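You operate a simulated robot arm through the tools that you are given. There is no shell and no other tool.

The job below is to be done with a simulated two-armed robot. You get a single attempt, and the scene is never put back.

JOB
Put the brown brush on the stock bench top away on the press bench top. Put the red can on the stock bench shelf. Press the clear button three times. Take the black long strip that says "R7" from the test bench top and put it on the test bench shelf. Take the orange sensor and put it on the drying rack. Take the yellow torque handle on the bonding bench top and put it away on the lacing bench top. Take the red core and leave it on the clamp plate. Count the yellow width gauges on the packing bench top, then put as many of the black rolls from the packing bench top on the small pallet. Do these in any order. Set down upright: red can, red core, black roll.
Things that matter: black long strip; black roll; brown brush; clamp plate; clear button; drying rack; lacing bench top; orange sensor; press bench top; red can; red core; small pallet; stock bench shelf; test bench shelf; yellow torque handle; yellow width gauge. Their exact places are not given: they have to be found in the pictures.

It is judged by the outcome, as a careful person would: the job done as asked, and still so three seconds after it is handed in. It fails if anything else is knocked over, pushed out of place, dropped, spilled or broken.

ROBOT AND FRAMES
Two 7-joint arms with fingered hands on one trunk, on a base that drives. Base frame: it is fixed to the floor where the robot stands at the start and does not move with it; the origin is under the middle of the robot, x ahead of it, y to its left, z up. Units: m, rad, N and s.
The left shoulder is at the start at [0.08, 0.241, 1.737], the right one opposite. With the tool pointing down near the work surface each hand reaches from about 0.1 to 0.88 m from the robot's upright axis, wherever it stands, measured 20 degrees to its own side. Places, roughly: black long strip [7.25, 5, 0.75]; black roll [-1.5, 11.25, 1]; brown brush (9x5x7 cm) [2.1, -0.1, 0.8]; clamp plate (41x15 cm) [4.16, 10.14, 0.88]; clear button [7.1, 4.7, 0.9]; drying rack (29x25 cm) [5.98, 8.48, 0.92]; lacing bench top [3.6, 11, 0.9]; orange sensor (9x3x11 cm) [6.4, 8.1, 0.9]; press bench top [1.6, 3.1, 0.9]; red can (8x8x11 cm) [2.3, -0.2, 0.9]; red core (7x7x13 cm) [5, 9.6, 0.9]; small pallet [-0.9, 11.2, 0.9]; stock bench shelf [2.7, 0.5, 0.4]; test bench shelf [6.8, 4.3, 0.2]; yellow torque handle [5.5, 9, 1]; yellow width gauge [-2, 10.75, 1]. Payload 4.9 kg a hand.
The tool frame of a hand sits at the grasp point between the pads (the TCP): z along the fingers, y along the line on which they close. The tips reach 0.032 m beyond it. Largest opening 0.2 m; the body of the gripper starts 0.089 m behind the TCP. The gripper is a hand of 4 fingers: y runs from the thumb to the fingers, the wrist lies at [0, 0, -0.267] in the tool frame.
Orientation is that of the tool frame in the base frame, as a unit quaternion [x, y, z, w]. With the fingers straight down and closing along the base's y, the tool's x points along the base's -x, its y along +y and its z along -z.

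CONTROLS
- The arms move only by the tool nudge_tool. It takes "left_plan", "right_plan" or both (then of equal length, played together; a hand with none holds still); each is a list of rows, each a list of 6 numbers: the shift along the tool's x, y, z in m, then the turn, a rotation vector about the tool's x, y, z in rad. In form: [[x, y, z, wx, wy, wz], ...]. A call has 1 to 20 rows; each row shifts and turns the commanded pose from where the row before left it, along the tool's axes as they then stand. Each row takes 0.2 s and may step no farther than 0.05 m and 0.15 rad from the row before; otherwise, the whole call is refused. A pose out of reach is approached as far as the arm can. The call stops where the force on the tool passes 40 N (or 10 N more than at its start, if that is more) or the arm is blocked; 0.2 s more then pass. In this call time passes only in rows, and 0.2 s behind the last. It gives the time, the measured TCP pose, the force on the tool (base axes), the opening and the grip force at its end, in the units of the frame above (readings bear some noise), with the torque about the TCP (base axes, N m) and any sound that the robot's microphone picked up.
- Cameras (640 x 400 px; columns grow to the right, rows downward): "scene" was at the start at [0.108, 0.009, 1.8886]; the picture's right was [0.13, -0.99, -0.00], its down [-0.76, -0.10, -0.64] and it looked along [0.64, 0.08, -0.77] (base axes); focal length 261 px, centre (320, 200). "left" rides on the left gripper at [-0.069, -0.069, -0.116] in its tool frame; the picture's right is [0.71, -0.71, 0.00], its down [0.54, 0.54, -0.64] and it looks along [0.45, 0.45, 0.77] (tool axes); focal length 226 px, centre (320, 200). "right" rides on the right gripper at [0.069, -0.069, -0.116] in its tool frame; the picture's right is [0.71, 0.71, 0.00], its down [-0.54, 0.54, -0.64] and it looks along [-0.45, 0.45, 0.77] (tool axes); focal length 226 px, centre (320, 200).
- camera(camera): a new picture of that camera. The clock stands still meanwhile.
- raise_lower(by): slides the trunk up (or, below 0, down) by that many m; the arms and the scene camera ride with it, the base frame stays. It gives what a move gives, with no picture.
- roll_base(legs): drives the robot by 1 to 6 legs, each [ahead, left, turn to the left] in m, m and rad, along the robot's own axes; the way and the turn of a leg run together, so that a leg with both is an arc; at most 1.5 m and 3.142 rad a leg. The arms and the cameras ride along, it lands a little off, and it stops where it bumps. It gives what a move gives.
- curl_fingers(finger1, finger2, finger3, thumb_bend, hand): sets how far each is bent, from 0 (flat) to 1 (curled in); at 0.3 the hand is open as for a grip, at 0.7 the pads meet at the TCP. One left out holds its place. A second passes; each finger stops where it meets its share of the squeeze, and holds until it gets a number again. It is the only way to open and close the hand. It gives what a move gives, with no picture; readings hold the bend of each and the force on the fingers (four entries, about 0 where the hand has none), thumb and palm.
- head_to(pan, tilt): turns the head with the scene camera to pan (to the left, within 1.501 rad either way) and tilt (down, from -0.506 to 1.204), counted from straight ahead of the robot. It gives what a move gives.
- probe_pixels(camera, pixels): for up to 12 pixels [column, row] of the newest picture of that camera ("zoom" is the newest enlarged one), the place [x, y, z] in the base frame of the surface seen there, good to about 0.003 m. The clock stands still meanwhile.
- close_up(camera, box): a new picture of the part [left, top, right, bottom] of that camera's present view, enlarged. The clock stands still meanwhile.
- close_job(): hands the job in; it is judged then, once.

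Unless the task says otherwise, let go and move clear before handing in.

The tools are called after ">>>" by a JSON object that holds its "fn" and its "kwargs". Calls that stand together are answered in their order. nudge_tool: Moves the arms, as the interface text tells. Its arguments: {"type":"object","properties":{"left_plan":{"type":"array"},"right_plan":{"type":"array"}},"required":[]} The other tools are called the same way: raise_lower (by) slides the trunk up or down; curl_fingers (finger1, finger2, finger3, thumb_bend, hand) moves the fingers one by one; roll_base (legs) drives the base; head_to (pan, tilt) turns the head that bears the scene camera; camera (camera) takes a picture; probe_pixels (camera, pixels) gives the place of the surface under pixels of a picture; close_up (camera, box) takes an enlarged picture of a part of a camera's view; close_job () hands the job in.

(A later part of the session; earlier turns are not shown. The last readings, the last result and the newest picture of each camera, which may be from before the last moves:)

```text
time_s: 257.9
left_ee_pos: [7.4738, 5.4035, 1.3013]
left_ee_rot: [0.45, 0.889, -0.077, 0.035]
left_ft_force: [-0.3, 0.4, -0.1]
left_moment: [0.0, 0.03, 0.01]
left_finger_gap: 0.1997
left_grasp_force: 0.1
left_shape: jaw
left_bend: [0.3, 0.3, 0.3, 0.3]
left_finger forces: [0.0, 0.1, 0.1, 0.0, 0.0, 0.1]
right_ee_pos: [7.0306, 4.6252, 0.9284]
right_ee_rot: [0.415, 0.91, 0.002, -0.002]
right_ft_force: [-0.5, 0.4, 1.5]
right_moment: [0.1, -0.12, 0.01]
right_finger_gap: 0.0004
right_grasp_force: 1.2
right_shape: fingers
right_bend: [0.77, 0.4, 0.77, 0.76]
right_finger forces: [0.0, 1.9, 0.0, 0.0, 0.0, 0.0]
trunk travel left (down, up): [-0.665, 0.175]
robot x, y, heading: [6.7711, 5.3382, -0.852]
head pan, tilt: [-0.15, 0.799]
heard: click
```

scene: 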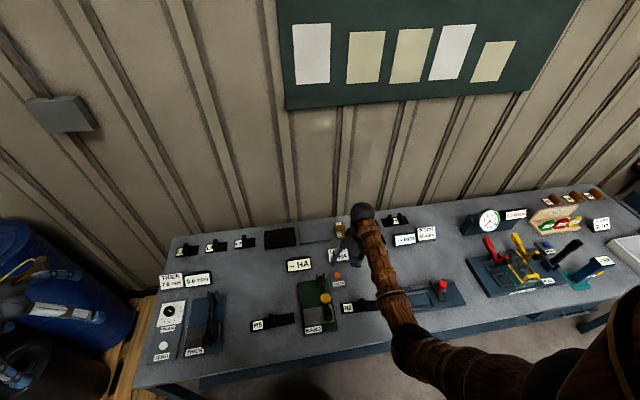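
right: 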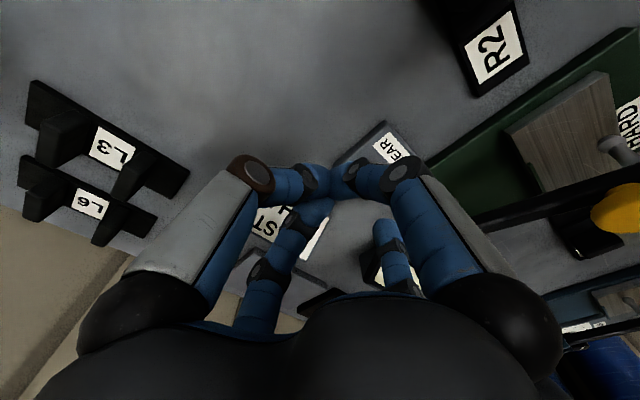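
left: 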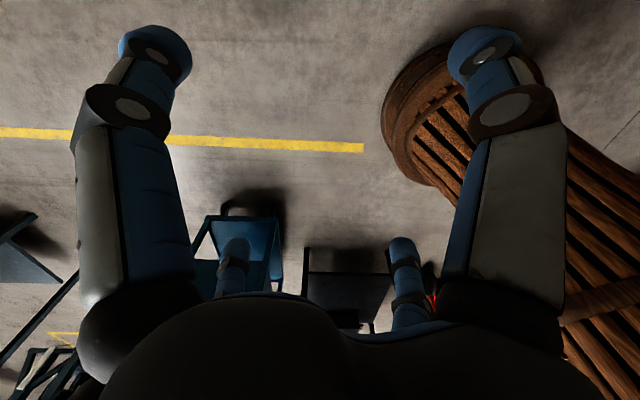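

Third click — the button is done. I'll raise the hand clear with the trunk, back away, open the fingers and look toward the next area.

>>> {"fn": "nudge_tool", "kwargs": {"right_plan": [[0, 0, -0.03, 0, 0, 0], [0, 0, -0.03, 0, 0, 0]]}}

>>> {"fn": "raise_lower", "kwargs": {"by": 0.1}}

>>> {"fn": "roll_base", "kwargs": {"legs": [[-0.7, 0.0, 0.0]]}}

>>> {"fn": "curl_fingers", "kwargs": {"hand": "right", "finger1": 0.3, "finger2": 0.3, "finger3": 0.3, "thumb_bend": 0.3}}

>>> {"fn": "head_to", "kwargs": {"pan": 1.4, "tilt": 0.3}}

>>> {"fn": "camera", "kwargs": {"camera": "scene"}}

```text
time_s: 258.5
left_ee_pos: [7.474, 5.4046, 1.3011]
left_ee_rot: [0.449, 0.889, -0.076, 0.034]
left_ft_force: [-0.6, -0.2, -1.0]
left_moment: [-0.04, -0.02, -0.01]
left_finger_gap: 0.1996
left_grasp_force: 0.1
left_shape: jaw
left_bend: [0.3, 0.3, 0.3, 0.3]
left_finger forces: [0.0, 0.1, 0.0, 0.0, 0.0, 0.1]
right_ee_pos: [7.0303, 4.6263, 0.9892]
right_ee_rot: [0.414, 0.91, 0.002, -0.003]
right_ft_force: [-0.3, -0.1, -0.4]
right_moment: [0.01, 0.02, 0.01]
right_finger_gap: 0.0
right_grasp_force: 0.1
right_shape: fingers
right_bend: [0.77, 0.4, 0.77, 0.76]
right_finger forces: [0.0, 0.1, 0.0, 0.0, 0.0, 0.0]
trunk travel left (down, up): [-0.665, 0.175]
robot x, y, heading: [6.7679, 5.3385, -0.85]
head pan, tilt: [-0.15, 0.799]
```

```text
time_s: 259.9
left_ee_pos: [7.4737, 5.4035, 1.4009]
left_ee_rot: [0.45, 0.889, -0.077, 0.035]
left_ft_force: [0.2, -0.3, -0.2]
left_moment: [0.01, 0.0, -0.04]
left_finger_gap: 0.1998
left_grasp_force: 0.2
left_shape: jaw
left_bend: [0.3, 0.3, 0.3, 0.3]
left_finger forces: [0.0, 0.0, 0.0, 0.0, 0.0, 0.0]
right_ee_pos: [7.0305, 4.6258, 1.0877]
right_ee_rot: [0.415, 0.91, 0.003, -0.002]
right_ft_force: [-0.5, -0.1, 0.2]
right_moment: [-0.02, -0.01, 0.03]
right_finger_gap: 0.0
right_grasp_force: 0.1
right_shape: fingers
right_bend: [0.77, 0.4, 0.77, 0.76]
right_finger forces: [0.1, 0.1, 0.0, 0.0, 0.1, 0.0]
trunk travel left (down, up): [-0.765, 0.075]
robot x, y, heading: [6.7652, 5.3378, -0.855]
head pan, tilt: [-0.15, 0.799]
```

```text
time_s: 263.7
left_ee_pos: [7.011, 5.9298, 1.3999]
left_ee_rot: [0.448, 0.89, -0.078, 0.034]
left_ft_force: [0.2, -0.4, -0.3]
left_moment: [0.02, 0.01, -0.02]
left_finger_gap: 0.1999
left_grasp_force: 0.0
left_shape: jaw
left_bend: [0.3, 0.3, 0.3, 0.3]
left_finger forces: [0.0, 0.0, 0.0, 0.0, 0.0, 0.0]
right_ee_pos: [6.5709, 5.1525, 1.0865]
right_ee_rot: [0.413, 0.911, 0.002, -0.003]
right_ft_force: [0.8, 0.2, -0.3]
right_moment: [0.03, -0.02, 0.03]
right_finger_gap: 0.0
right_grasp_force: 0.0
right_shape: fingers
right_bend: [0.77, 0.4, 0.77, 0.76]
right_finger forces: [0.0, 0.0, 0.0, 0.1, 0.1, 0.0]
trunk travel left (down, up): [-0.765, 0.075]
robot x, y, heading: [6.3082, 5.8671, -0.849]
head pan, tilt: [-0.15, 0.799]
```

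```text
time_s: 264.7
left_ee_pos: [7.0112, 5.9323, 1.4006]
left_ee_rot: [0.449, 0.89, -0.077, 0.035]
left_ft_force: [0.7, -0.3, 0.2]
left_moment: [-0.03, -0.01, -0.02]
left_finger_gap: 0.1999
left_grasp_force: 0.0
left_shape: jaw
left_bend: [0.3, 0.3, 0.3, 0.3]
left_finger forces: [0.0, 0.0, 0.0, 0.0, 0.0, 0.0]
right_ee_pos: [6.5695, 5.1534, 1.0882]
right_ee_rot: [0.413, 0.911, 0.002, -0.002]
right_ft_force: [1.4, -1.3, 0.8]
right_moment: [0.02, -0.03, 0.0]
right_finger_gap: 0.1399
right_grasp_force: 0.1
right_shape: fingers
right_bend: [0.3, 0.3, 0.3, 0.3]
right_finger forces: [0.0, 0.1, 0.0, 0.0, 0.1, 0.1]
trunk travel left (down, up): [-0.765, 0.075]
robot x, y, heading: [6.3066, 5.8647, -0.848]
head pan, tilt: [-0.15, 0.799]
```

```text
time_s: 266.3
left_ee_pos: [7.0105, 5.9313, 1.401]
left_ee_rot: [0.448, 0.89, -0.077, 0.035]
left_ft_force: [0.1, -0.8, 0.0]
left_moment: [0.03, -0.01, 0.02]
left_finger_gap: 0.1999
left_grasp_force: 0.0
left_shape: jaw
left_bend: [0.3, 0.3, 0.3, 0.3]
left_finger forces: [0.0, 0.0, 0.1, 0.0, 0.0, 0.0]
right_ee_pos: [6.5697, 5.1528, 1.0882]
right_ee_rot: [0.413, 0.911, 0.003, -0.003]
right_ft_force: [-0.4, -0.6, 0.3]
right_moment: [0.03, 0.01, -0.02]
right_finger_gap: 0.1399
right_grasp_force: 0.1
right_shape: fingers
right_bend: [0.3, 0.3, 0.3, 0.3]
right_finger forces: [0.1, 0.1, 0.0, 0.1, 0.0, 0.0]
trunk travel left (down, up): [-0.765, 0.075]
robot x, y, heading: [6.3048, 5.8675, -0.852]
head pan, tilt: [1.4, 0.3]
```

```text
taken
```

scene: 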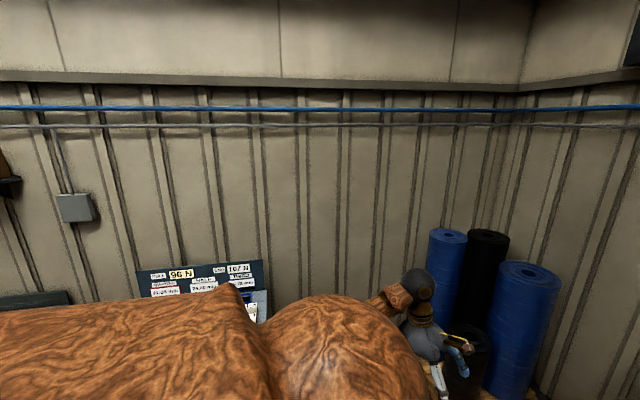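

I'll turn to face the far wall and drive left along it to see the sensor and drying rack area.

>>> {"fn": "roll_base", "kwargs": {"legs": [[0.0, 0.0, 1.575], [0.0, 1.3, 0.0]]}}

>>> {"fn": "head_to", "kwargs": {"pan": 0.2, "tilt": 0.45}}

>>> {"fn": "camera", "kwargs": {"camera": "scene"}}

```text
time_s: 276.7
left_ee_pos: [5.3787, 7.5507, 1.4011]
left_ee_rot: [-0.312, 0.947, -0.029, 0.078]
left_ft_force: [-0.4, 1.0, -0.4]
left_moment: [0.04, -0.01, -0.02]
left_finger_gap: 0.1997
left_grasp_force: 0.2
left_shape: jaw
left_bend: [0.3, 0.3, 0.3, 0.3]
left_finger forces: [0.0, 0.0, 0.0, 0.0, 0.0, 0.0]
right_ee_pos: [6.1564, 7.1093, 1.0876]
right_ee_rot: [-0.352, 0.936, 0.0, -0.003]
right_ft_force: [0.1, 0.7, 0.2]
right_moment: [0.03, 0.02, -0.02]
right_finger_gap: 0.1401
right_grasp_force: 0.0
right_shape: fingers
right_bend: [0.3, 0.3, 0.3, 0.3]
right_finger forces: [0.0, 0.1, 0.0, 0.0, 0.1, 0.1]
trunk travel left (down, up): [-0.765, 0.075]
robot x, y, heading: [5.4451, 6.8457, 0.721]
head pan, tilt: [1.4, 0.3]
```

```text
time_s: 278.1
left_ee_pos: [5.379, 7.5515, 1.4013]
left_ee_rot: [-0.311, 0.947, -0.03, 0.079]
left_ft_force: [-0.1, 0.5, -0.5]
left_moment: [0.0, 0.03, 0.0]
left_finger_gap: 0.1999
left_grasp_force: 0.2
left_shape: jaw
left_bend: [0.3, 0.3, 0.3, 0.3]
left_finger forces: [0.0, 0.0, 0.1, 0.0, 0.1, 0.0]
right_ee_pos: [6.1563, 7.1104, 1.0875]
right_ee_rot: [-0.353, 0.936, 0.0, -0.004]
right_ft_force: [0.7, -1.2, 0.6]
right_moment: [0.01, 0.01, 0.01]
right_finger_gap: 0.1401
right_grasp_force: 0.0
right_shape: fingers
right_bend: [0.3, 0.3, 0.3, 0.3]
right_finger forces: [0.0, 0.0, 0.0, 0.1, 0.1, 0.0]
trunk travel left (down, up): [-0.765, 0.075]
robot x, y, heading: [5.4385, 6.8458, 0.722]
head pan, tilt: [0.201, 0.45]
```

```text
taken
```

scene: 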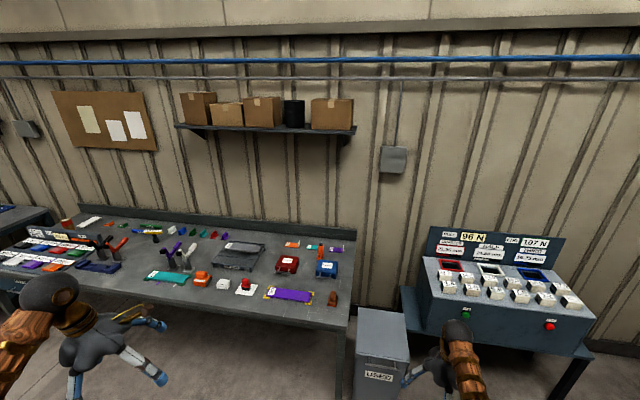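

>>> {"fn": "close_up", "kwargs": {"camera": "scene", "box": [120, 205, 360, 330]}}

>>> {"fn": "close_up", "kwargs": {"camera": "scene", "box": [0, 200, 180, 330]}}

>>> {"fn": "probe_pixels", "kwargs": {"camera": "scene", "pixels": [[201, 280], [223, 284], [244, 287], [333, 298], [320, 252], [292, 244], [290, 295], [240, 257], [348, 320], [355, 230], [170, 275], [288, 265]]}}

```text
2.67 times, centred on (240, 268) of scene
```

zoom: 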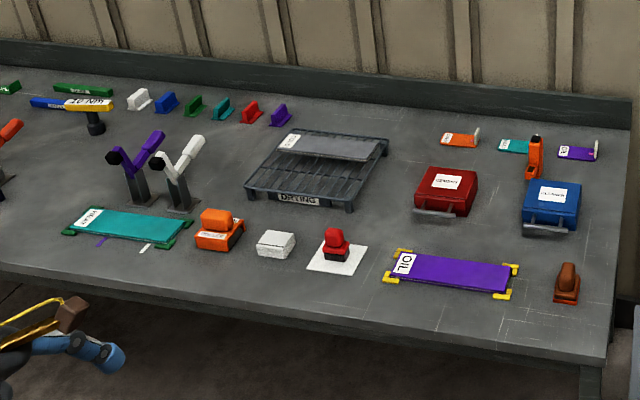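

```text
3.08 times, centred on (90, 265) of scene
```

zoom: 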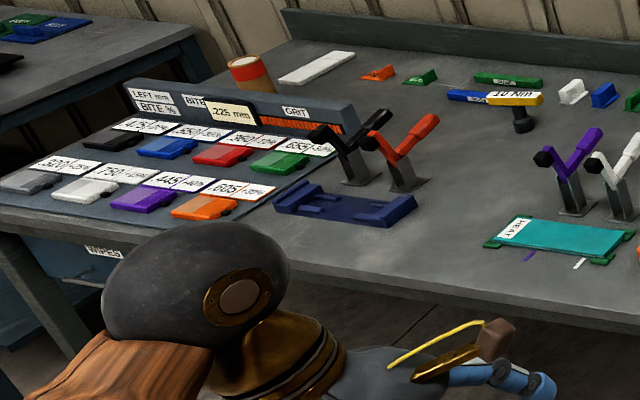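

```text
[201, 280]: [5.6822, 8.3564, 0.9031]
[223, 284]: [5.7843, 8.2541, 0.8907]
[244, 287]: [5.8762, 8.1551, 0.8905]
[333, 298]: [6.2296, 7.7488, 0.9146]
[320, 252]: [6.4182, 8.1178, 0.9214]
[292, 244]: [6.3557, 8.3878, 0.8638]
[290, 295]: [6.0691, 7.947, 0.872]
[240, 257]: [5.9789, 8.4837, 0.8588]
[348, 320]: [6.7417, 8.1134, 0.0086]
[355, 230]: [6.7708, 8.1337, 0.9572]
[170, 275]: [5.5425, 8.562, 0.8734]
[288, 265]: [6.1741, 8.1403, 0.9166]
```

Found: the orange sensor (zoom (535,158)), the DRYING rack, the yellow torque handle on its stand farther left, and a reddish core behind the LEFT/BITE display. I'll drive closer to the sensor end of this bench.

>>> {"fn": "roll_base", "kwargs": {"legs": [[0.0, 0.35, 0.0], [0.45, 0.0, 0.0]]}}

>>> {"fn": "head_to", "kwargs": {"pan": -0.05, "tilt": 0.65}}

>>> {"fn": "camera", "kwargs": {"camera": "scene"}}

```text
time_s: 282.7
left_ee_pos: [5.4778, 8.1103, 1.4012]
left_ee_rot: [-0.313, 0.946, -0.029, 0.08]
left_ft_force: [0.4, -1.3, 0.8]
left_moment: [0.03, -0.01, -0.03]
left_finger_gap: 0.1999
left_grasp_force: 0.1
left_shape: jaw
left_bend: [0.3, 0.3, 0.3, 0.3]
left_finger forces: [0.0, 0.0, 0.0, 0.0, 0.0, 0.1]
right_ee_pos: [6.259, 7.6721, 1.0886]
right_ee_rot: [-0.353, 0.935, 0.001, -0.003]
right_ft_force: [0.1, -0.1, 0.5]
right_moment: [0.02, -0.08, 0.02]
right_finger_gap: 0.1396
right_grasp_force: 0.2
right_shape: fingers
right_bend: [0.3, 0.3, 0.3, 0.3]
right_finger forces: [0.0, 0.1, 0.0, 0.0, 0.0, 0.0]
trunk travel left (down, up): [-0.765, 0.075]
robot x, y, heading: [5.5495, 7.4071, 0.723]
head pan, tilt: [0.201, 0.45]
```

```text
time_s: 283.5
left_ee_pos: [5.4806, 8.1121, 1.4017]
left_ee_rot: [-0.312, 0.946, -0.029, 0.079]
left_ft_force: [0.0, -1.0, 0.3]
left_moment: [0.01, 0.0, 0.02]
left_finger_gap: 0.2
left_grasp_force: 0.0
left_shape: jaw
left_bend: [0.3, 0.3, 0.3, 0.3]
left_finger forces: [0.0, 0.0, 0.1, 0.0, 0.0, 0.0]
right_ee_pos: [6.2617, 7.6732, 1.088]
right_ee_rot: [-0.353, 0.935, -0.001, -0.004]
right_ft_force: [0.3, -0.2, -1.0]
right_moment: [0.01, 0.01, -0.01]
right_finger_gap: 0.14
right_grasp_force: 0.0
right_shape: fingers
right_bend: [0.3, 0.3, 0.3, 0.3]
right_finger forces: [0.0, 0.1, 0.1, 0.0, 0.0, 0.1]
trunk travel left (down, up): [-0.765, 0.075]
robot x, y, heading: [5.5463, 7.4086, 0.727]
head pan, tilt: [-0.051, 0.649]
```

```text
taken
```

scene: 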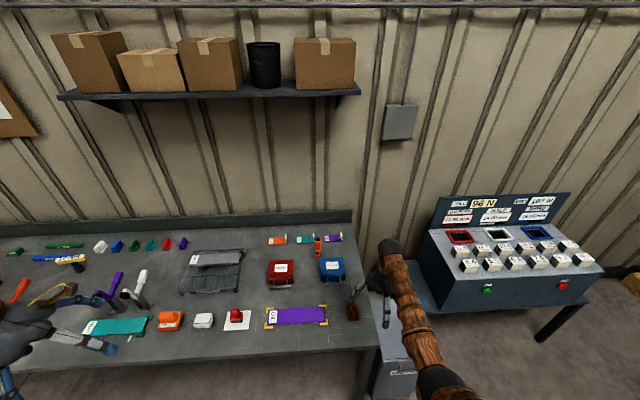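

>>> {"fn": "close_up", "kwargs": {"camera": "scene", "box": [160, 215, 380, 345]}}

>>> {"fn": "close_up", "kwargs": {"camera": "scene", "box": [260, 225, 360, 295]}}

>>> {"fn": "probe_pixels", "kwargs": {"camera": "scene", "pixels": [[319, 238], [319, 245], [319, 253], [332, 268], [332, 238], [305, 240], [280, 240], [360, 348], [340, 90], [330, 95], [350, 225], [320, 340]]}}

```text
2.91 times, centred on (270, 280) of scene
```

zoom: 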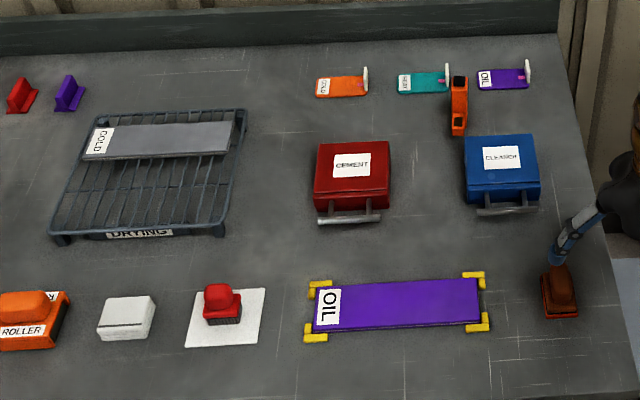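

```text
5.71 times, centred on (310, 260) of scene
```

zoom: 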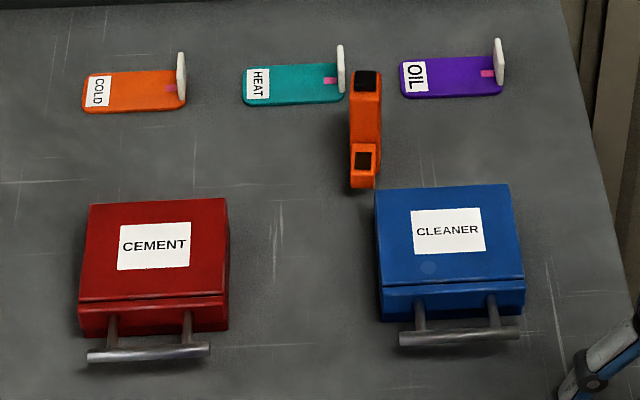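

```text
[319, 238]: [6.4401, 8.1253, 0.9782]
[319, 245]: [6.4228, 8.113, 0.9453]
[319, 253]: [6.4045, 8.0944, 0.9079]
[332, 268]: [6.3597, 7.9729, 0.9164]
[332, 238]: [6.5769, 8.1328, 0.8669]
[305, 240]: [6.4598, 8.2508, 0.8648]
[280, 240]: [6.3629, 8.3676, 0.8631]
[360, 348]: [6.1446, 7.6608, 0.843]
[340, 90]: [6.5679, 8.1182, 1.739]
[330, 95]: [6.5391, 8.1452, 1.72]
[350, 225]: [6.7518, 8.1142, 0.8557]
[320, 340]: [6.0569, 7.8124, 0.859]
```

The orange sensor stands upright at about (6.43,8.12), top z≈0.978, just behind the CLEANER box. Let me look at the drying rack's surface too.

>>> {"fn": "close_up", "kwargs": {"camera": "scene", "box": [170, 240, 260, 305]}}

>>> {"fn": "probe_pixels", "kwargs": {"camera": "zoom", "pixels": [[150, 290], [250, 290], [340, 290], [200, 250], [300, 250], [380, 290], [100, 330], [440, 330], [250, 330], [460, 130], [180, 130], [300, 170]]}}

```text
6.15 times, centred on (215, 272) of scene
```

zoom: 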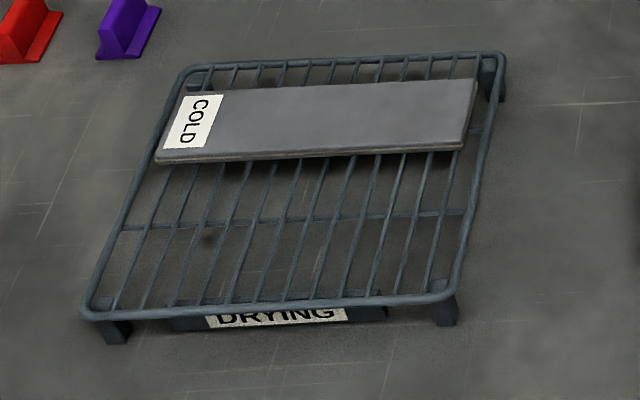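

```text
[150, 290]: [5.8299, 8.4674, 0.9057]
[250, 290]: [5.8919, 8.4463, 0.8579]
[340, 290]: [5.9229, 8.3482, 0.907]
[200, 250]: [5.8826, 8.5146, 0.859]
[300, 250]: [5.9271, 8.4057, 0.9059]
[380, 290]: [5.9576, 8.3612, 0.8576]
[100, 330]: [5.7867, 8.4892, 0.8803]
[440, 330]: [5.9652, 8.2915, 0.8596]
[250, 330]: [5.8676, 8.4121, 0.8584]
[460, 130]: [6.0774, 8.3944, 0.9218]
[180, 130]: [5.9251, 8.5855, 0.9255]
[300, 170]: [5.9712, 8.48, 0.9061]
```

I'll set up for the sensor: raise both hands relative to the body, lower the trunk 0.3 m for better reach, and preset the fingers (finger1 flat, finger3 close, thumb/finger2 half-open).

>>> {"fn": "nudge_tool", "kwargs": {"left_plan": [[0, 0, -0.04, 0, 0, 0], [0, 0, -0.04, 0, 0, 0], [0, 0, -0.04, 0, 0, 0], [0, 0, -0.04, 0, 0, 0], [0, 0, -0.04, 0, 0, 0], [0, 0, -0.04, 0, 0, 0]], "right_plan": [[0, 0, -0.047, 0, 0, 0], [0, 0, -0.047, 0, 0, 0], [0, 0, -0.047, 0, 0, 0], [0, 0, -0.047, 0, 0, 0], [0, 0, -0.047, 0, 0, 0], [0, 0, -0.047, 0, 0, 0]]}}

>>> {"fn": "raise_lower", "kwargs": {"by": -0.3}}

>>> {"fn": "curl_fingers", "kwargs": {"hand": "right", "finger1": 0.0, "finger2": 0.42, "finger3": 0.45, "thumb_bend": 0.42}}

>>> {"fn": "roll_base", "kwargs": {"legs": [[0.0, 0.09, 0.0], [0.25, 0.0, 0.0]]}}

>>> {"fn": "camera", "kwargs": {"camera": "scene"}}

>>> {"fn": "camera", "kwargs": {"camera": "right"}}

```text
time_s: 284.9
left_ee_pos: [5.4399, 8.1099, 1.6392]
left_ee_rot: [-0.313, 0.946, -0.029, 0.078]
left_ft_force: [-0.4, 0.4, 0.8]
left_moment: [0.07, 0.01, 0.01]
left_finger_gap: 0.2
left_grasp_force: 0.1
left_shape: jaw
left_bend: [0.3, 0.3, 0.3, 0.3]
left_finger forces: [0.0, 0.0, 0.0, 0.1, 0.0, 0.0]
right_ee_pos: [6.2624, 7.6703, 1.37]
right_ee_rot: [-0.353, 0.936, -0.001, -0.003]
right_ft_force: [1.3, -0.3, 0.1]
right_moment: [0.01, -0.02, 0.0]
right_finger_gap: 0.1401
right_grasp_force: 0.0
right_shape: fingers
right_bend: [0.3, 0.3, 0.3, 0.3]
right_finger forces: [0.1, 0.0, 0.0, 0.1, 0.0, 0.0]
trunk travel left (down, up): [-0.765, 0.075]
robot x, y, heading: [5.5489, 7.4033, 0.726]
head pan, tilt: [-0.051, 0.649]
```

```text
time_s: 287.9
left_ee_pos: [5.4393, 8.1131, 1.3387]
left_ee_rot: [-0.313, 0.946, -0.029, 0.078]
left_ft_force: [0.4, 0.8, 0.3]
left_moment: [0.03, 0.03, 0.03]
left_finger_gap: 0.2001
left_grasp_force: 0.0
left_shape: jaw
left_bend: [0.3, 0.3, 0.3, 0.3]
left_finger forces: [0.0, 0.1, 0.0, 0.0, 0.1, 0.0]
right_ee_pos: [6.2622, 7.6745, 1.07]
right_ee_rot: [-0.353, 0.936, -0.001, -0.003]
right_ft_force: [-0.4, -0.7, -0.5]
right_moment: [0.02, 0.01, -0.02]
right_finger_gap: 0.1401
right_grasp_force: 0.1
right_shape: fingers
right_bend: [0.3, 0.3, 0.3, 0.3]
right_finger forces: [0.0, 0.1, 0.1, 0.1, 0.1, 0.1]
trunk travel left (down, up): [-0.465, 0.375]
robot x, y, heading: [5.5443, 7.4098, 0.727]
head pan, tilt: [-0.051, 0.649]
```

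```text
time_s: 288.9
left_ee_pos: [5.4414, 8.1127, 1.3379]
left_ee_rot: [-0.313, 0.946, -0.029, 0.08]
left_ft_force: [-0.1, -0.1, -0.2]
left_moment: [0.04, 0.01, -0.04]
left_finger_gap: 0.1998
left_grasp_force: 0.1
left_shape: jaw
left_bend: [0.3, 0.3, 0.3, 0.3]
left_finger forces: [0.0, 0.0, 0.0, 0.0, 0.0, 0.0]
right_ee_pos: [6.2622, 7.675, 1.0691]
right_ee_rot: [-0.354, 0.935, 0.0, -0.004]
right_ft_force: [0.4, 0.3, 0.5]
right_moment: [0.04, -0.01, -0.01]
right_finger_gap: 0.1485
right_grasp_force: 0.1
right_shape: fingers
right_bend: [0.01, 0.42, 0.45, 0.42]
right_finger forces: [0.1, 0.0, 0.1, 0.0, 0.0, 0.0]
trunk travel left (down, up): [-0.465, 0.375]
robot x, y, heading: [5.5509, 7.4072, 0.726]
head pan, tilt: [-0.051, 0.649]
```

```text
time_s: 291.4
left_ee_pos: [5.5647, 8.346, 1.3376]
left_ee_rot: [-0.315, 0.945, -0.029, 0.079]
left_ft_force: [-0.7, 0.3, -0.3]
left_moment: [0.02, -0.02, -0.02]
left_finger_gap: 0.1997
left_grasp_force: 0.1
left_shape: jaw
left_bend: [0.3, 0.3, 0.3, 0.3]
left_finger forces: [0.1, 0.0, 0.0, 0.0, 0.0, 0.0]
right_ee_pos: [6.3879, 7.909, 1.0702]
right_ee_rot: [-0.355, 0.935, -0.001, -0.003]
right_ft_force: [0.3, -0.2, -0.1]
right_moment: [0.0, -0.03, -0.03]
right_finger_gap: 0.1485
right_grasp_force: 0.0
right_shape: fingers
right_bend: [0.01, 0.42, 0.45, 0.42]
right_finger forces: [0.1, 0.0, 0.0, 0.0, 0.1, 0.0]
trunk travel left (down, up): [-0.465, 0.375]
robot x, y, heading: [5.6752, 7.6394, 0.727]
head pan, tilt: [-0.051, 0.649]
```

```text
taken
```

scene: 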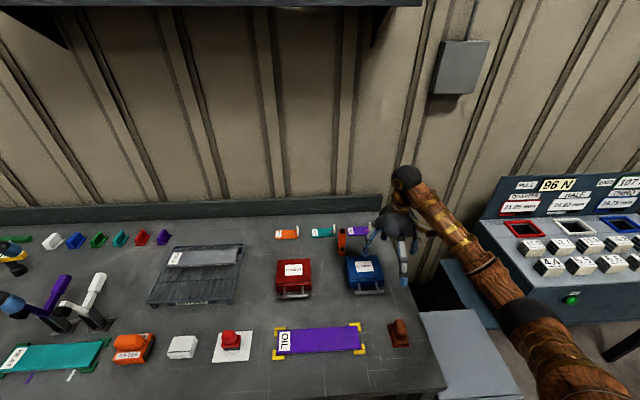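

```text
taken
```

right: 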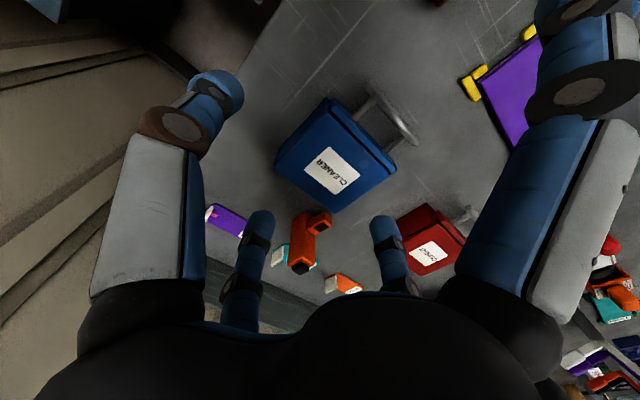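

The sensor shows at (305,242) in the right picture. I'll zoom in and probe it for shape and position.

>>> {"fn": "close_up", "kwargs": {"camera": "right", "box": [260, 190, 360, 290]}}

>>> {"fn": "close_up", "kwargs": {"camera": "scene", "box": [310, 210, 390, 270]}}

>>> {"fn": "probe_pixels", "kwargs": {"camera": "right", "pixels": [[318, 220], [308, 220], [300, 240], [298, 265], [306, 262], [300, 225], [325, 215], [295, 250], [308, 245]]}}

```text
4.00 times, centred on (310, 240) of right
```

zoom: 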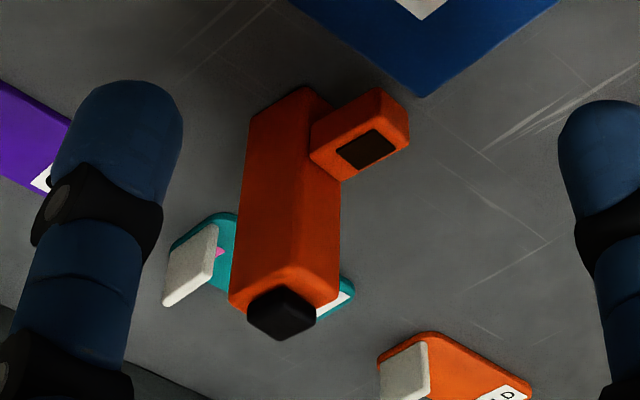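

```text
6.67 times, centred on (350, 240) of scene
```

zoom: 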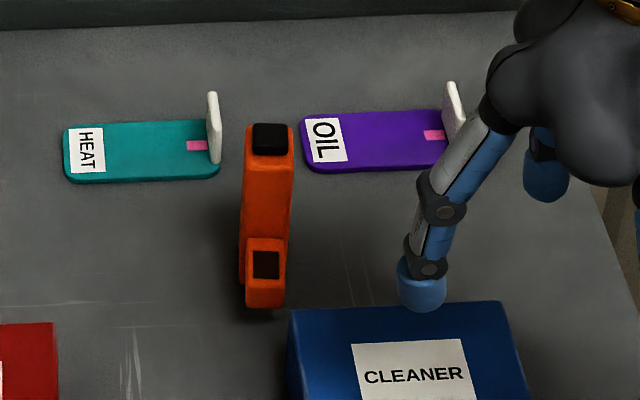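

```text
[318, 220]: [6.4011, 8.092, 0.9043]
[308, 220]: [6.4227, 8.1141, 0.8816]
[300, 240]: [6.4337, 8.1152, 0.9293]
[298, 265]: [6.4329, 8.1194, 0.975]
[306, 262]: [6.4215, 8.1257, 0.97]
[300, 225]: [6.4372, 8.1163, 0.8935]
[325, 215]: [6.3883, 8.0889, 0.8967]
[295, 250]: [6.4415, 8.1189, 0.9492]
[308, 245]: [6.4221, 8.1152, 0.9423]
```

The sensor is a narrow vertical column centred at about (6.438,8.125) with a low protrusion toward me. I'll move the hand over it at height.

>>> {"fn": "nudge_tool", "kwargs": {"right_plan": [[-0.0362, 0.0256, 0, 0, 0, 0], [-0.0362, 0.0256, 0, 0, 0, 0], [-0.0362, 0.0256, 0, 0, 0, 0], [-0.0362, 0.0256, 0, 0, 0, 0], [-0.0362, 0.0256, 0, 0, 0, 0]]}}

>>> {"fn": "camera", "kwargs": {"camera": "right"}}

>>> {"fn": "close_up", "kwargs": {"camera": "scene", "box": [300, 180, 400, 280]}}

```text
time_s: 292.6
left_ee_pos: [5.566, 8.349, 1.3366]
left_ee_rot: [-0.314, 0.946, -0.031, 0.079]
left_ft_force: [0.3, 1.2, -0.1]
left_moment: [-0.03, 0.0, -0.02]
left_finger_gap: 0.1999
left_grasp_force: 0.1
left_shape: jaw
left_bend: [0.3, 0.3, 0.3, 0.3]
left_finger forces: [0.1, 0.0, 0.0, 0.0, 0.0, 0.0]
right_ee_pos: [6.4409, 8.1281, 1.07]
right_ee_rot: [-0.354, 0.935, -0.002, -0.003]
right_ft_force: [0.3, 0.4, 0.3]
right_moment: [0.01, 0.02, 0.05]
right_finger_gap: 0.1486
right_grasp_force: 0.1
right_shape: fingers
right_bend: [0.01, 0.42, 0.45, 0.42]
right_finger forces: [0.1, 0.0, 0.0, 0.0, 0.0, 0.0]
trunk travel left (down, up): [-0.465, 0.375]
robot x, y, heading: [5.6744, 7.6456, 0.73]
head pan, tilt: [-0.051, 0.649]
```

```text
taken
```

right: 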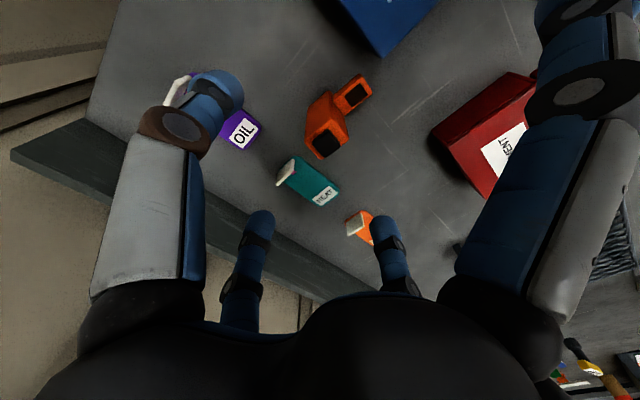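

```text
4.00 times, centred on (350, 230) of scene
```

zoom: 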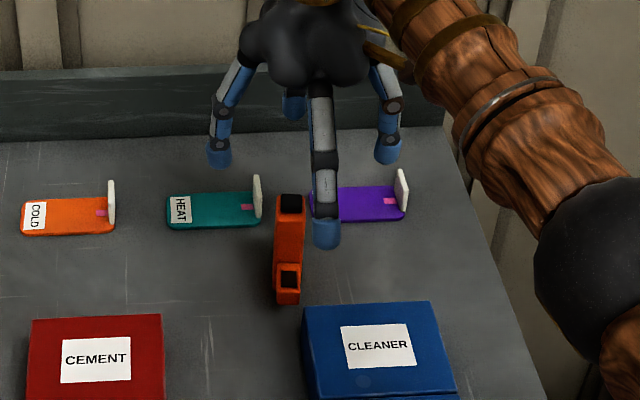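

Now I can see the sensor's top cap at (326,143). I'll probe it for the exact centre.

>>> {"fn": "probe_pixels", "kwargs": {"camera": "right", "pixels": [[326, 143], [312, 138], [340, 138], [326, 155], [322, 122], [310, 120], [345, 105], [357, 92], [335, 125]]}}

>>> {"fn": "close_up", "kwargs": {"camera": "right", "box": [280, 60, 390, 170]}}

```text
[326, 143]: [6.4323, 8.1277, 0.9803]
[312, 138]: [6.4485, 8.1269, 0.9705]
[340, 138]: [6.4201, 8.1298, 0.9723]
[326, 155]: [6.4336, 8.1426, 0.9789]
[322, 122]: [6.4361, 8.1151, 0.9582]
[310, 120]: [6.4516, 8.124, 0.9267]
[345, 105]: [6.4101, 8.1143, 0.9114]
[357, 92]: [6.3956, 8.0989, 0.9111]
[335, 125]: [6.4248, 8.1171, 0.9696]
```

```text
3.64 times, centred on (335, 115) of right
```

zoom: 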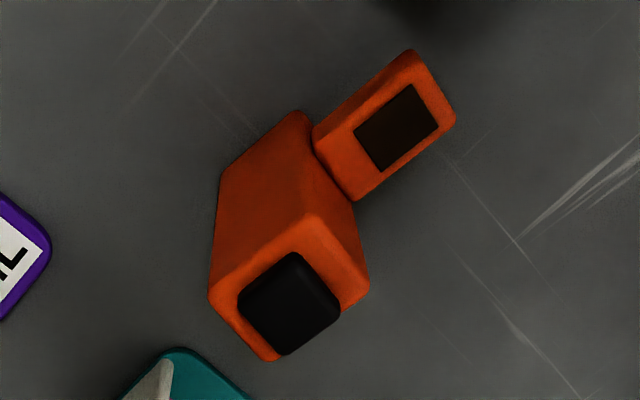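

Column centre is (6.433,8.127). I'll correct by a few mm, lower the trunk 0.10 m and descend to grip height.

>>> {"fn": "nudge_tool", "kwargs": {"right_plan": [[0.006, 0.004, 0, 0, 0, 0]]}}

>>> {"fn": "raise_lower", "kwargs": {"by": -0.1}}

>>> {"fn": "camera", "kwargs": {"camera": "right"}}

>>> {"fn": "close_up", "kwargs": {"camera": "scene", "box": [300, 160, 400, 260]}}

```text
time_s: 293.0
left_ee_pos: [5.5657, 8.3474, 1.3377]
left_ee_rot: [-0.314, 0.946, -0.029, 0.078]
left_ft_force: [-0.3, -0.1, 0.6]
left_moment: [0.02, -0.01, -0.02]
left_finger_gap: 0.2001
left_grasp_force: 0.1
left_shape: jaw
left_bend: [0.3, 0.3, 0.3, 0.3]
left_finger forces: [0.0, 0.0, 0.0, 0.0, 0.0, 0.1]
right_ee_pos: [6.4343, 8.1233, 1.071]
right_ee_rot: [-0.355, 0.935, 0.0, -0.002]
right_ft_force: [1.0, 1.4, 0.2]
right_moment: [0.03, -0.03, -0.02]
right_finger_gap: 0.1487
right_grasp_force: 0.0
right_shape: fingers
right_bend: [0.01, 0.42, 0.45, 0.42]
right_finger forces: [0.1, 0.0, 0.0, 0.0, 0.1, 0.0]
trunk travel left (down, up): [-0.465, 0.375]
robot x, y, heading: [5.6758, 7.6413, 0.726]
head pan, tilt: [-0.051, 0.649]
```

```text
time_s: 294.3
left_ee_pos: [5.5665, 8.347, 1.2373]
left_ee_rot: [-0.314, 0.946, -0.03, 0.079]
left_ft_force: [0.0, 1.4, -0.2]
left_moment: [-0.02, 0.01, 0.02]
left_finger_gap: 0.2001
left_grasp_force: 0.1
left_shape: jaw
left_bend: [0.3, 0.3, 0.3, 0.3]
left_finger forces: [0.1, 0.1, 0.0, 0.0, 0.1, 0.0]
right_ee_pos: [6.4339, 8.1232, 0.9703]
right_ee_rot: [-0.354, 0.935, -0.001, -0.004]
right_ft_force: [-0.2, -0.3, 0.1]
right_moment: [0.01, 0.05, -0.01]
right_finger_gap: 0.1487
right_grasp_force: 0.0
right_shape: fingers
right_bend: [0.01, 0.42, 0.45, 0.42]
right_finger forces: [0.0, 0.1, 0.0, 0.0, 0.0, 0.0]
trunk travel left (down, up): [-0.365, 0.475]
robot x, y, heading: [5.6768, 7.6402, 0.726]
head pan, tilt: [-0.051, 0.649]
```

```text
taken
```

right: 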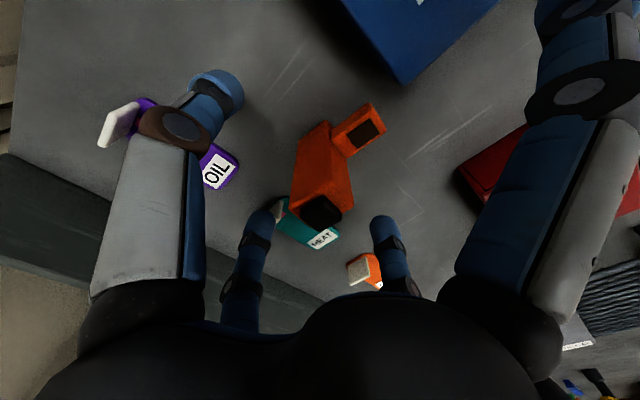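

```text
4.00 times, centred on (350, 210) of scene
```

zoom: 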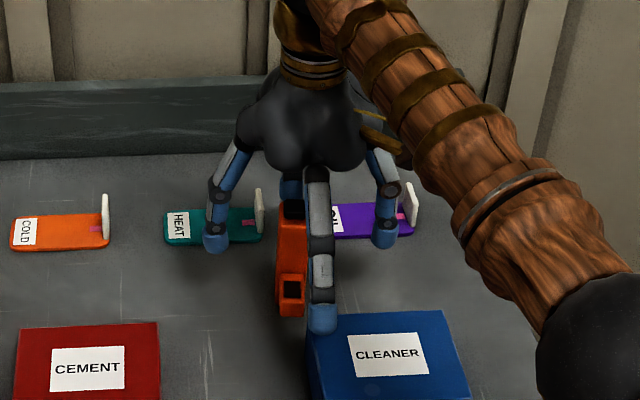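

Sensor is centred between thumb and finger2, and finger1 clears the CLEANER box. Descending 3 cm and closing.

>>> {"fn": "nudge_tool", "kwargs": {"right_plan": [[0, 0.002, 0.015, 0, 0, 0], [0, 0, 0.015, 0, 0, 0]]}}

>>> {"fn": "curl_fingers", "kwargs": {"hand": "right", "finger2": 0.75, "thumb_bend": 0.75}}

>>> {"fn": "camera", "kwargs": {"camera": "right"}}

```text
time_s: 294.9
left_ee_pos: [5.5657, 8.3483, 1.2386]
left_ee_rot: [-0.315, 0.945, -0.03, 0.079]
left_ft_force: [0.3, -0.6, 1.4]
left_moment: [-0.02, 0.03, -0.01]
left_finger_gap: 0.2
left_grasp_force: 0.0
left_shape: jaw
left_bend: [0.3, 0.3, 0.3, 0.3]
left_finger forces: [0.0, 0.0, 0.0, 0.0, 0.1, 0.0]
right_ee_pos: [6.4317, 8.1248, 0.94]
right_ee_rot: [-0.354, 0.935, 0.0, -0.004]
right_ft_force: [0.3, -0.3, 0.6]
right_moment: [0.02, 0.01, 0.01]
right_finger_gap: 0.1486
right_grasp_force: 0.1
right_shape: fingers
right_bend: [0.01, 0.42, 0.45, 0.42]
right_finger forces: [0.0, 0.1, 0.1, 0.0, 0.0, 0.1]
trunk travel left (down, up): [-0.365, 0.475]
robot x, y, heading: [5.676, 7.6398, 0.73]
head pan, tilt: [-0.051, 0.649]
```

```text
time_s: 295.9
left_ee_pos: [5.5652, 8.348, 1.2377]
left_ee_rot: [-0.314, 0.946, -0.03, 0.079]
left_ft_force: [0.6, 0.0, 0.2]
left_moment: [-0.04, 0.05, -0.02]
left_finger_gap: 0.1997
left_grasp_force: 0.0
left_shape: jaw
left_bend: [0.3, 0.3, 0.3, 0.3]
left_finger forces: [0.0, 0.1, 0.1, 0.0, 0.1, 0.1]
right_ee_pos: [6.4315, 8.1264, 0.9395]
right_ee_rot: [-0.355, 0.935, 0.0, -0.003]
right_ft_force: [0.2, 1.2, 1.9]
right_moment: [0.09, 0.07, -0.02]
right_finger_gap: 0.1269
right_grasp_force: 11.0
right_shape: fingers
right_bend: [0.01, 0.62, 0.45, 0.68]
right_finger forces: [0.0, 11.8, 0.1, 0.0, 10.9, 0.1]
trunk travel left (down, up): [-0.365, 0.475]
robot x, y, heading: [5.6786, 7.6423, 0.724]
head pan, tilt: [-0.051, 0.649]
```

```text
taken
```

right: 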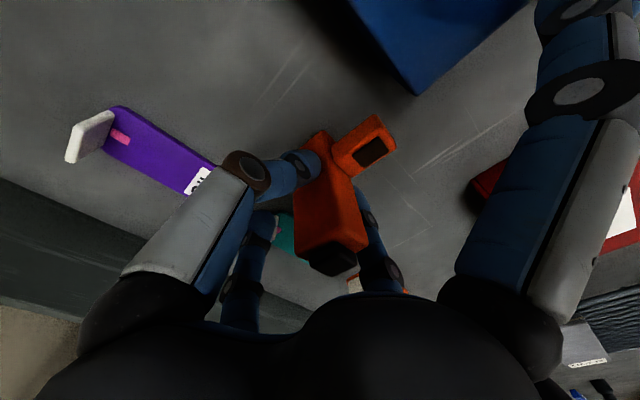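

Gripped at about 11 N. Lifting 8 cm straight up and checking.

>>> {"fn": "nudge_tool", "kwargs": {"right_plan": [[0, 0, -0.02, 0, 0, 0], [0, 0, -0.03, 0, 0, 0], [0, 0, -0.03, 0, 0, 0]]}}

>>> {"fn": "camera", "kwargs": {"camera": "right"}}

>>> {"fn": "close_up", "kwargs": {"camera": "scene", "box": [290, 120, 410, 240]}}

```text
time_s: 296.7
left_ee_pos: [5.5657, 8.3468, 1.2374]
left_ee_rot: [-0.314, 0.946, -0.029, 0.079]
left_ft_force: [-0.3, -0.7, -1.1]
left_moment: [0.01, -0.03, 0.01]
left_finger_gap: 0.1996
left_grasp_force: 0.1
left_shape: jaw
left_bend: [0.3, 0.3, 0.3, 0.3]
left_finger forces: [0.1, 0.1, 0.0, 0.1, 0.1, 0.1]
right_ee_pos: [6.4316, 8.1269, 1.0194]
right_ee_rot: [-0.355, 0.935, 0.0, -0.003]
right_ft_force: [0.2, 0.2, -3.6]
right_moment: [-0.01, -0.04, -0.02]
right_finger_gap: 0.1269
right_grasp_force: 10.8
right_shape: fingers
right_bend: [0.01, 0.62, 0.45, 0.68]
right_finger forces: [0.0, 11.3, 0.0, 0.1, 10.9, 0.0]
trunk travel left (down, up): [-0.365, 0.475]
robot x, y, heading: [5.6757, 7.6411, 0.728]
head pan, tilt: [-0.051, 0.649]
```

```text
taken
```

right: 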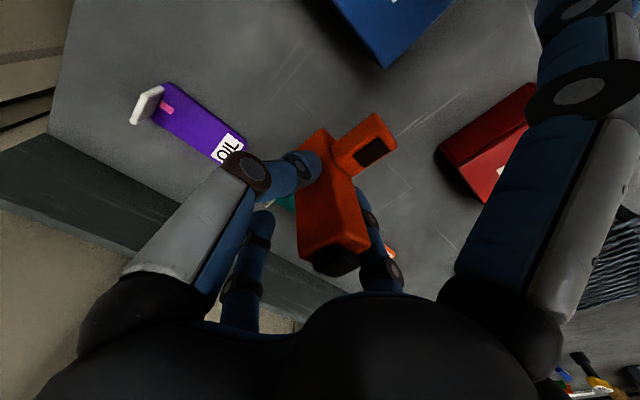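

```text
3.33 times, centred on (350, 180) of scene
```

zoom: 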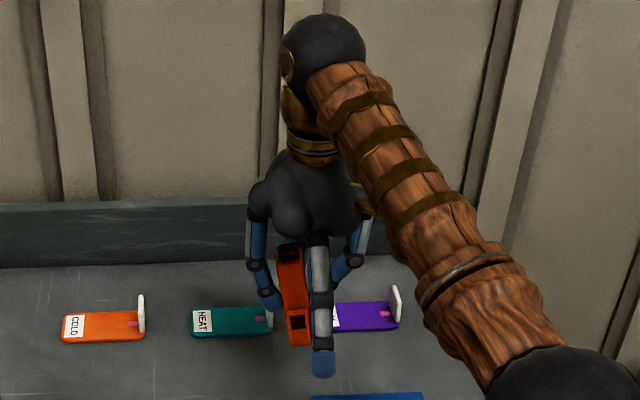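

The sensor is held nearly vertical. I'll raise and draw back a bit, then drive left until it's over the rack's free front part.

>>> {"fn": "nudge_tool", "kwargs": {"right_plan": [[0, 0, -0.04, 0, 0, 0], [0.04, 0, -0.02, 0, 0, 0], [0.04, 0, 0, 0, 0, 0], [0.04, 0, 0, 0, 0, 0], [0.035, 0, 0, 0, 0, 0]]}}

>>> {"fn": "roll_base", "kwargs": {"legs": [[0.0, 0.545, 0.0]]}}

>>> {"fn": "head_to", "kwargs": {"pan": -0.15, "tilt": 0.75}}

>>> {"fn": "camera", "kwargs": {"camera": "scene"}}

>>> {"fn": "camera", "kwargs": {"camera": "right"}}

```text
time_s: 297.9
left_ee_pos: [5.5663, 8.3463, 1.238]
left_ee_rot: [-0.315, 0.946, -0.029, 0.078]
left_ft_force: [-0.4, -0.3, 0.7]
left_moment: [0.05, -0.03, 0.0]
left_finger_gap: 0.1997
left_grasp_force: 0.0
left_shape: jaw
left_bend: [0.3, 0.3, 0.3, 0.3]
left_finger forces: [0.1, 0.0, 0.1, 0.0, 0.0, 0.0]
right_ee_pos: [6.3161, 8.0219, 1.0796]
right_ee_rot: [-0.355, 0.935, -0.001, -0.003]
right_ft_force: [0.2, -0.4, -1.2]
right_moment: [0.03, 0.0, 0.01]
right_finger_gap: 0.1266
right_grasp_force: 11.0
right_shape: fingers
right_bend: [0.01, 0.62, 0.45, 0.68]
right_finger forces: [0.0, 11.3, 0.0, 0.1, 10.9, 0.0]
trunk travel left (down, up): [-0.365, 0.475]
robot x, y, heading: [5.6734, 7.6435, 0.731]
head pan, tilt: [-0.051, 0.649]
```

```text
time_s: 301.1
left_ee_pos: [5.2106, 8.7503, 1.2385]
left_ee_rot: [-0.313, 0.946, -0.029, 0.08]
left_ft_force: [-0.6, 0.2, 0.6]
left_moment: [0.0, -0.01, 0.01]
left_finger_gap: 0.1997
left_grasp_force: 0.2
left_shape: jaw
left_bend: [0.3, 0.3, 0.3, 0.3]
left_finger forces: [0.0, 0.0, 0.0, 0.0, 0.0, 0.1]
right_ee_pos: [5.9595, 8.4236, 1.0795]
right_ee_rot: [-0.353, 0.936, 0.0, -0.003]
right_ft_force: [0.7, -0.1, -1.9]
right_moment: [-0.03, 0.02, 0.02]
right_finger_gap: 0.1268
right_grasp_force: 11.2
right_shape: fingers
right_bend: [0.01, 0.62, 0.45, 0.68]
right_finger forces: [0.0, 11.3, 0.0, 0.1, 10.9, 0.0]
trunk travel left (down, up): [-0.365, 0.475]
robot x, y, heading: [5.3197, 8.0436, 0.721]
head pan, tilt: [-0.051, 0.649]
```

```text
time_s: 301.7
left_ee_pos: [5.2103, 8.7513, 1.2378]
left_ee_rot: [-0.313, 0.946, -0.03, 0.079]
left_ft_force: [-0.7, -0.1, -0.9]
left_moment: [-0.02, -0.04, -0.02]
left_finger_gap: 0.1998
left_grasp_force: 0.0
left_shape: jaw
left_bend: [0.3, 0.3, 0.3, 0.3]
left_finger forces: [0.0, 0.0, 0.0, 0.0, 0.0, 0.0]
right_ee_pos: [5.9594, 8.4258, 1.0797]
right_ee_rot: [-0.353, 0.936, -0.002, -0.003]
right_ft_force: [0.1, 0.0, -2.2]
right_moment: [-0.03, -0.02, -0.02]
right_finger_gap: 0.1266
right_grasp_force: 11.7
right_shape: fingers
right_bend: [0.01, 0.62, 0.45, 0.68]
right_finger forces: [0.0, 11.3, 0.0, 0.1, 10.9, 0.1]
trunk travel left (down, up): [-0.365, 0.475]
robot x, y, heading: [5.317, 8.0457, 0.724]
head pan, tilt: [-0.15, 0.75]
```

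```text
taken
```

scene: 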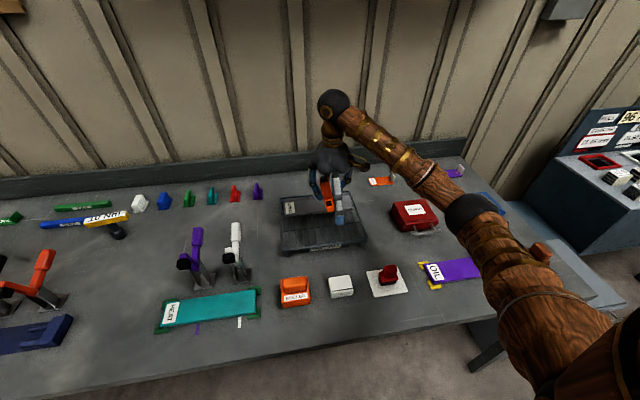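

```text
taken
```

right: 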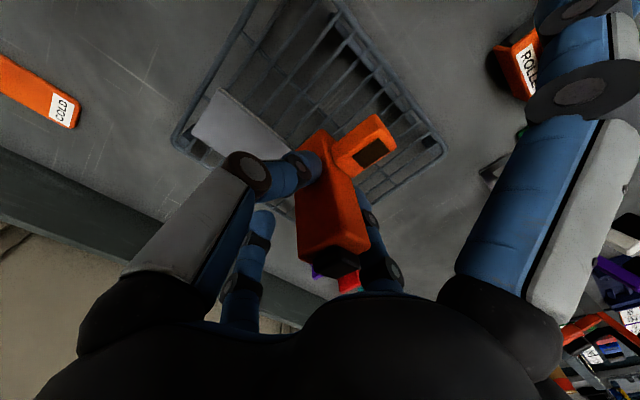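

The sensor is over the rack. I'll zoom in on the rack to locate the wires precisely.

>>> {"fn": "close_up", "kwargs": {"camera": "scene", "box": [275, 190, 375, 260]}}

>>> {"fn": "close_up", "kwargs": {"camera": "right", "box": [170, 0, 450, 190]}}

```text
5.71 times, centred on (325, 225) of scene
```

zoom: 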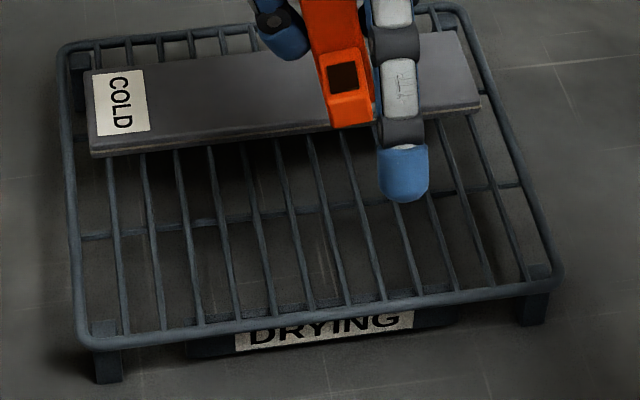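

```text
2.11 times, centred on (310, 95) of right
```

zoom: 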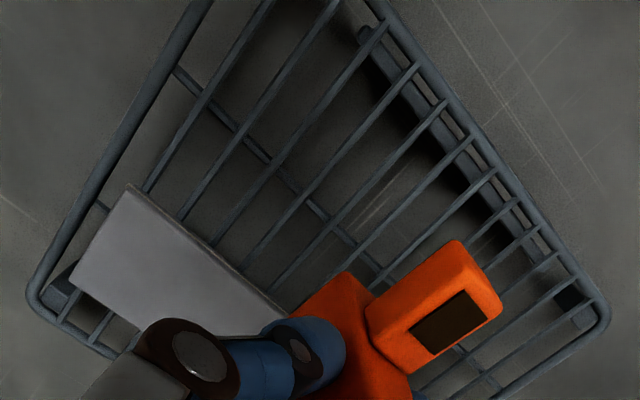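

I'll probe several wires at mid-depth of the free area to get their exact lines.

>>> {"fn": "probe_pixels", "kwargs": {"camera": "zoom", "pixels": [[265, 150], [340, 205], [225, 240]]}}

>>> {"fn": "close_up", "kwargs": {"camera": "scene", "box": [305, 210, 355, 245]}}

```text
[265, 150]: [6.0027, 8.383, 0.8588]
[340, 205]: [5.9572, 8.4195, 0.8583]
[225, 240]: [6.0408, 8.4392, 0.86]
```

```text
11.43 times, centred on (330, 228) of scene
```

zoom: 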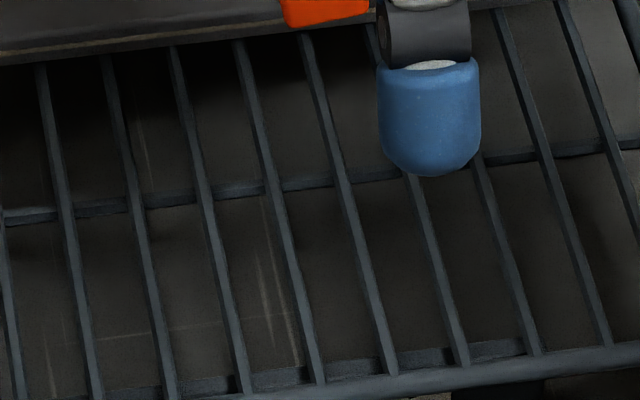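

>>> {"fn": "probe_pixels", "kwargs": {"camera": "zoom", "pixels": [[57, 150], [126, 150], [195, 150], [262, 150], [333, 150], [76, 260], [149, 260], [217, 260], [287, 260], [358, 260], [430, 260], [330, 185]]}}

```text
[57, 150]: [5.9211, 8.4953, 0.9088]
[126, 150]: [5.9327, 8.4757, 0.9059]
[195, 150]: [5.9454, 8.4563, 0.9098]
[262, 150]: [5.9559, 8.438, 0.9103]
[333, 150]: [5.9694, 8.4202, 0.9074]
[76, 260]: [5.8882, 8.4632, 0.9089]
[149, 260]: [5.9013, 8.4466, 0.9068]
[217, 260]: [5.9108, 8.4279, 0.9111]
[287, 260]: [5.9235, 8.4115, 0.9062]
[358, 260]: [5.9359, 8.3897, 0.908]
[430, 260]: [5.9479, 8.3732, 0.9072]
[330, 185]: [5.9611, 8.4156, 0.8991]
```

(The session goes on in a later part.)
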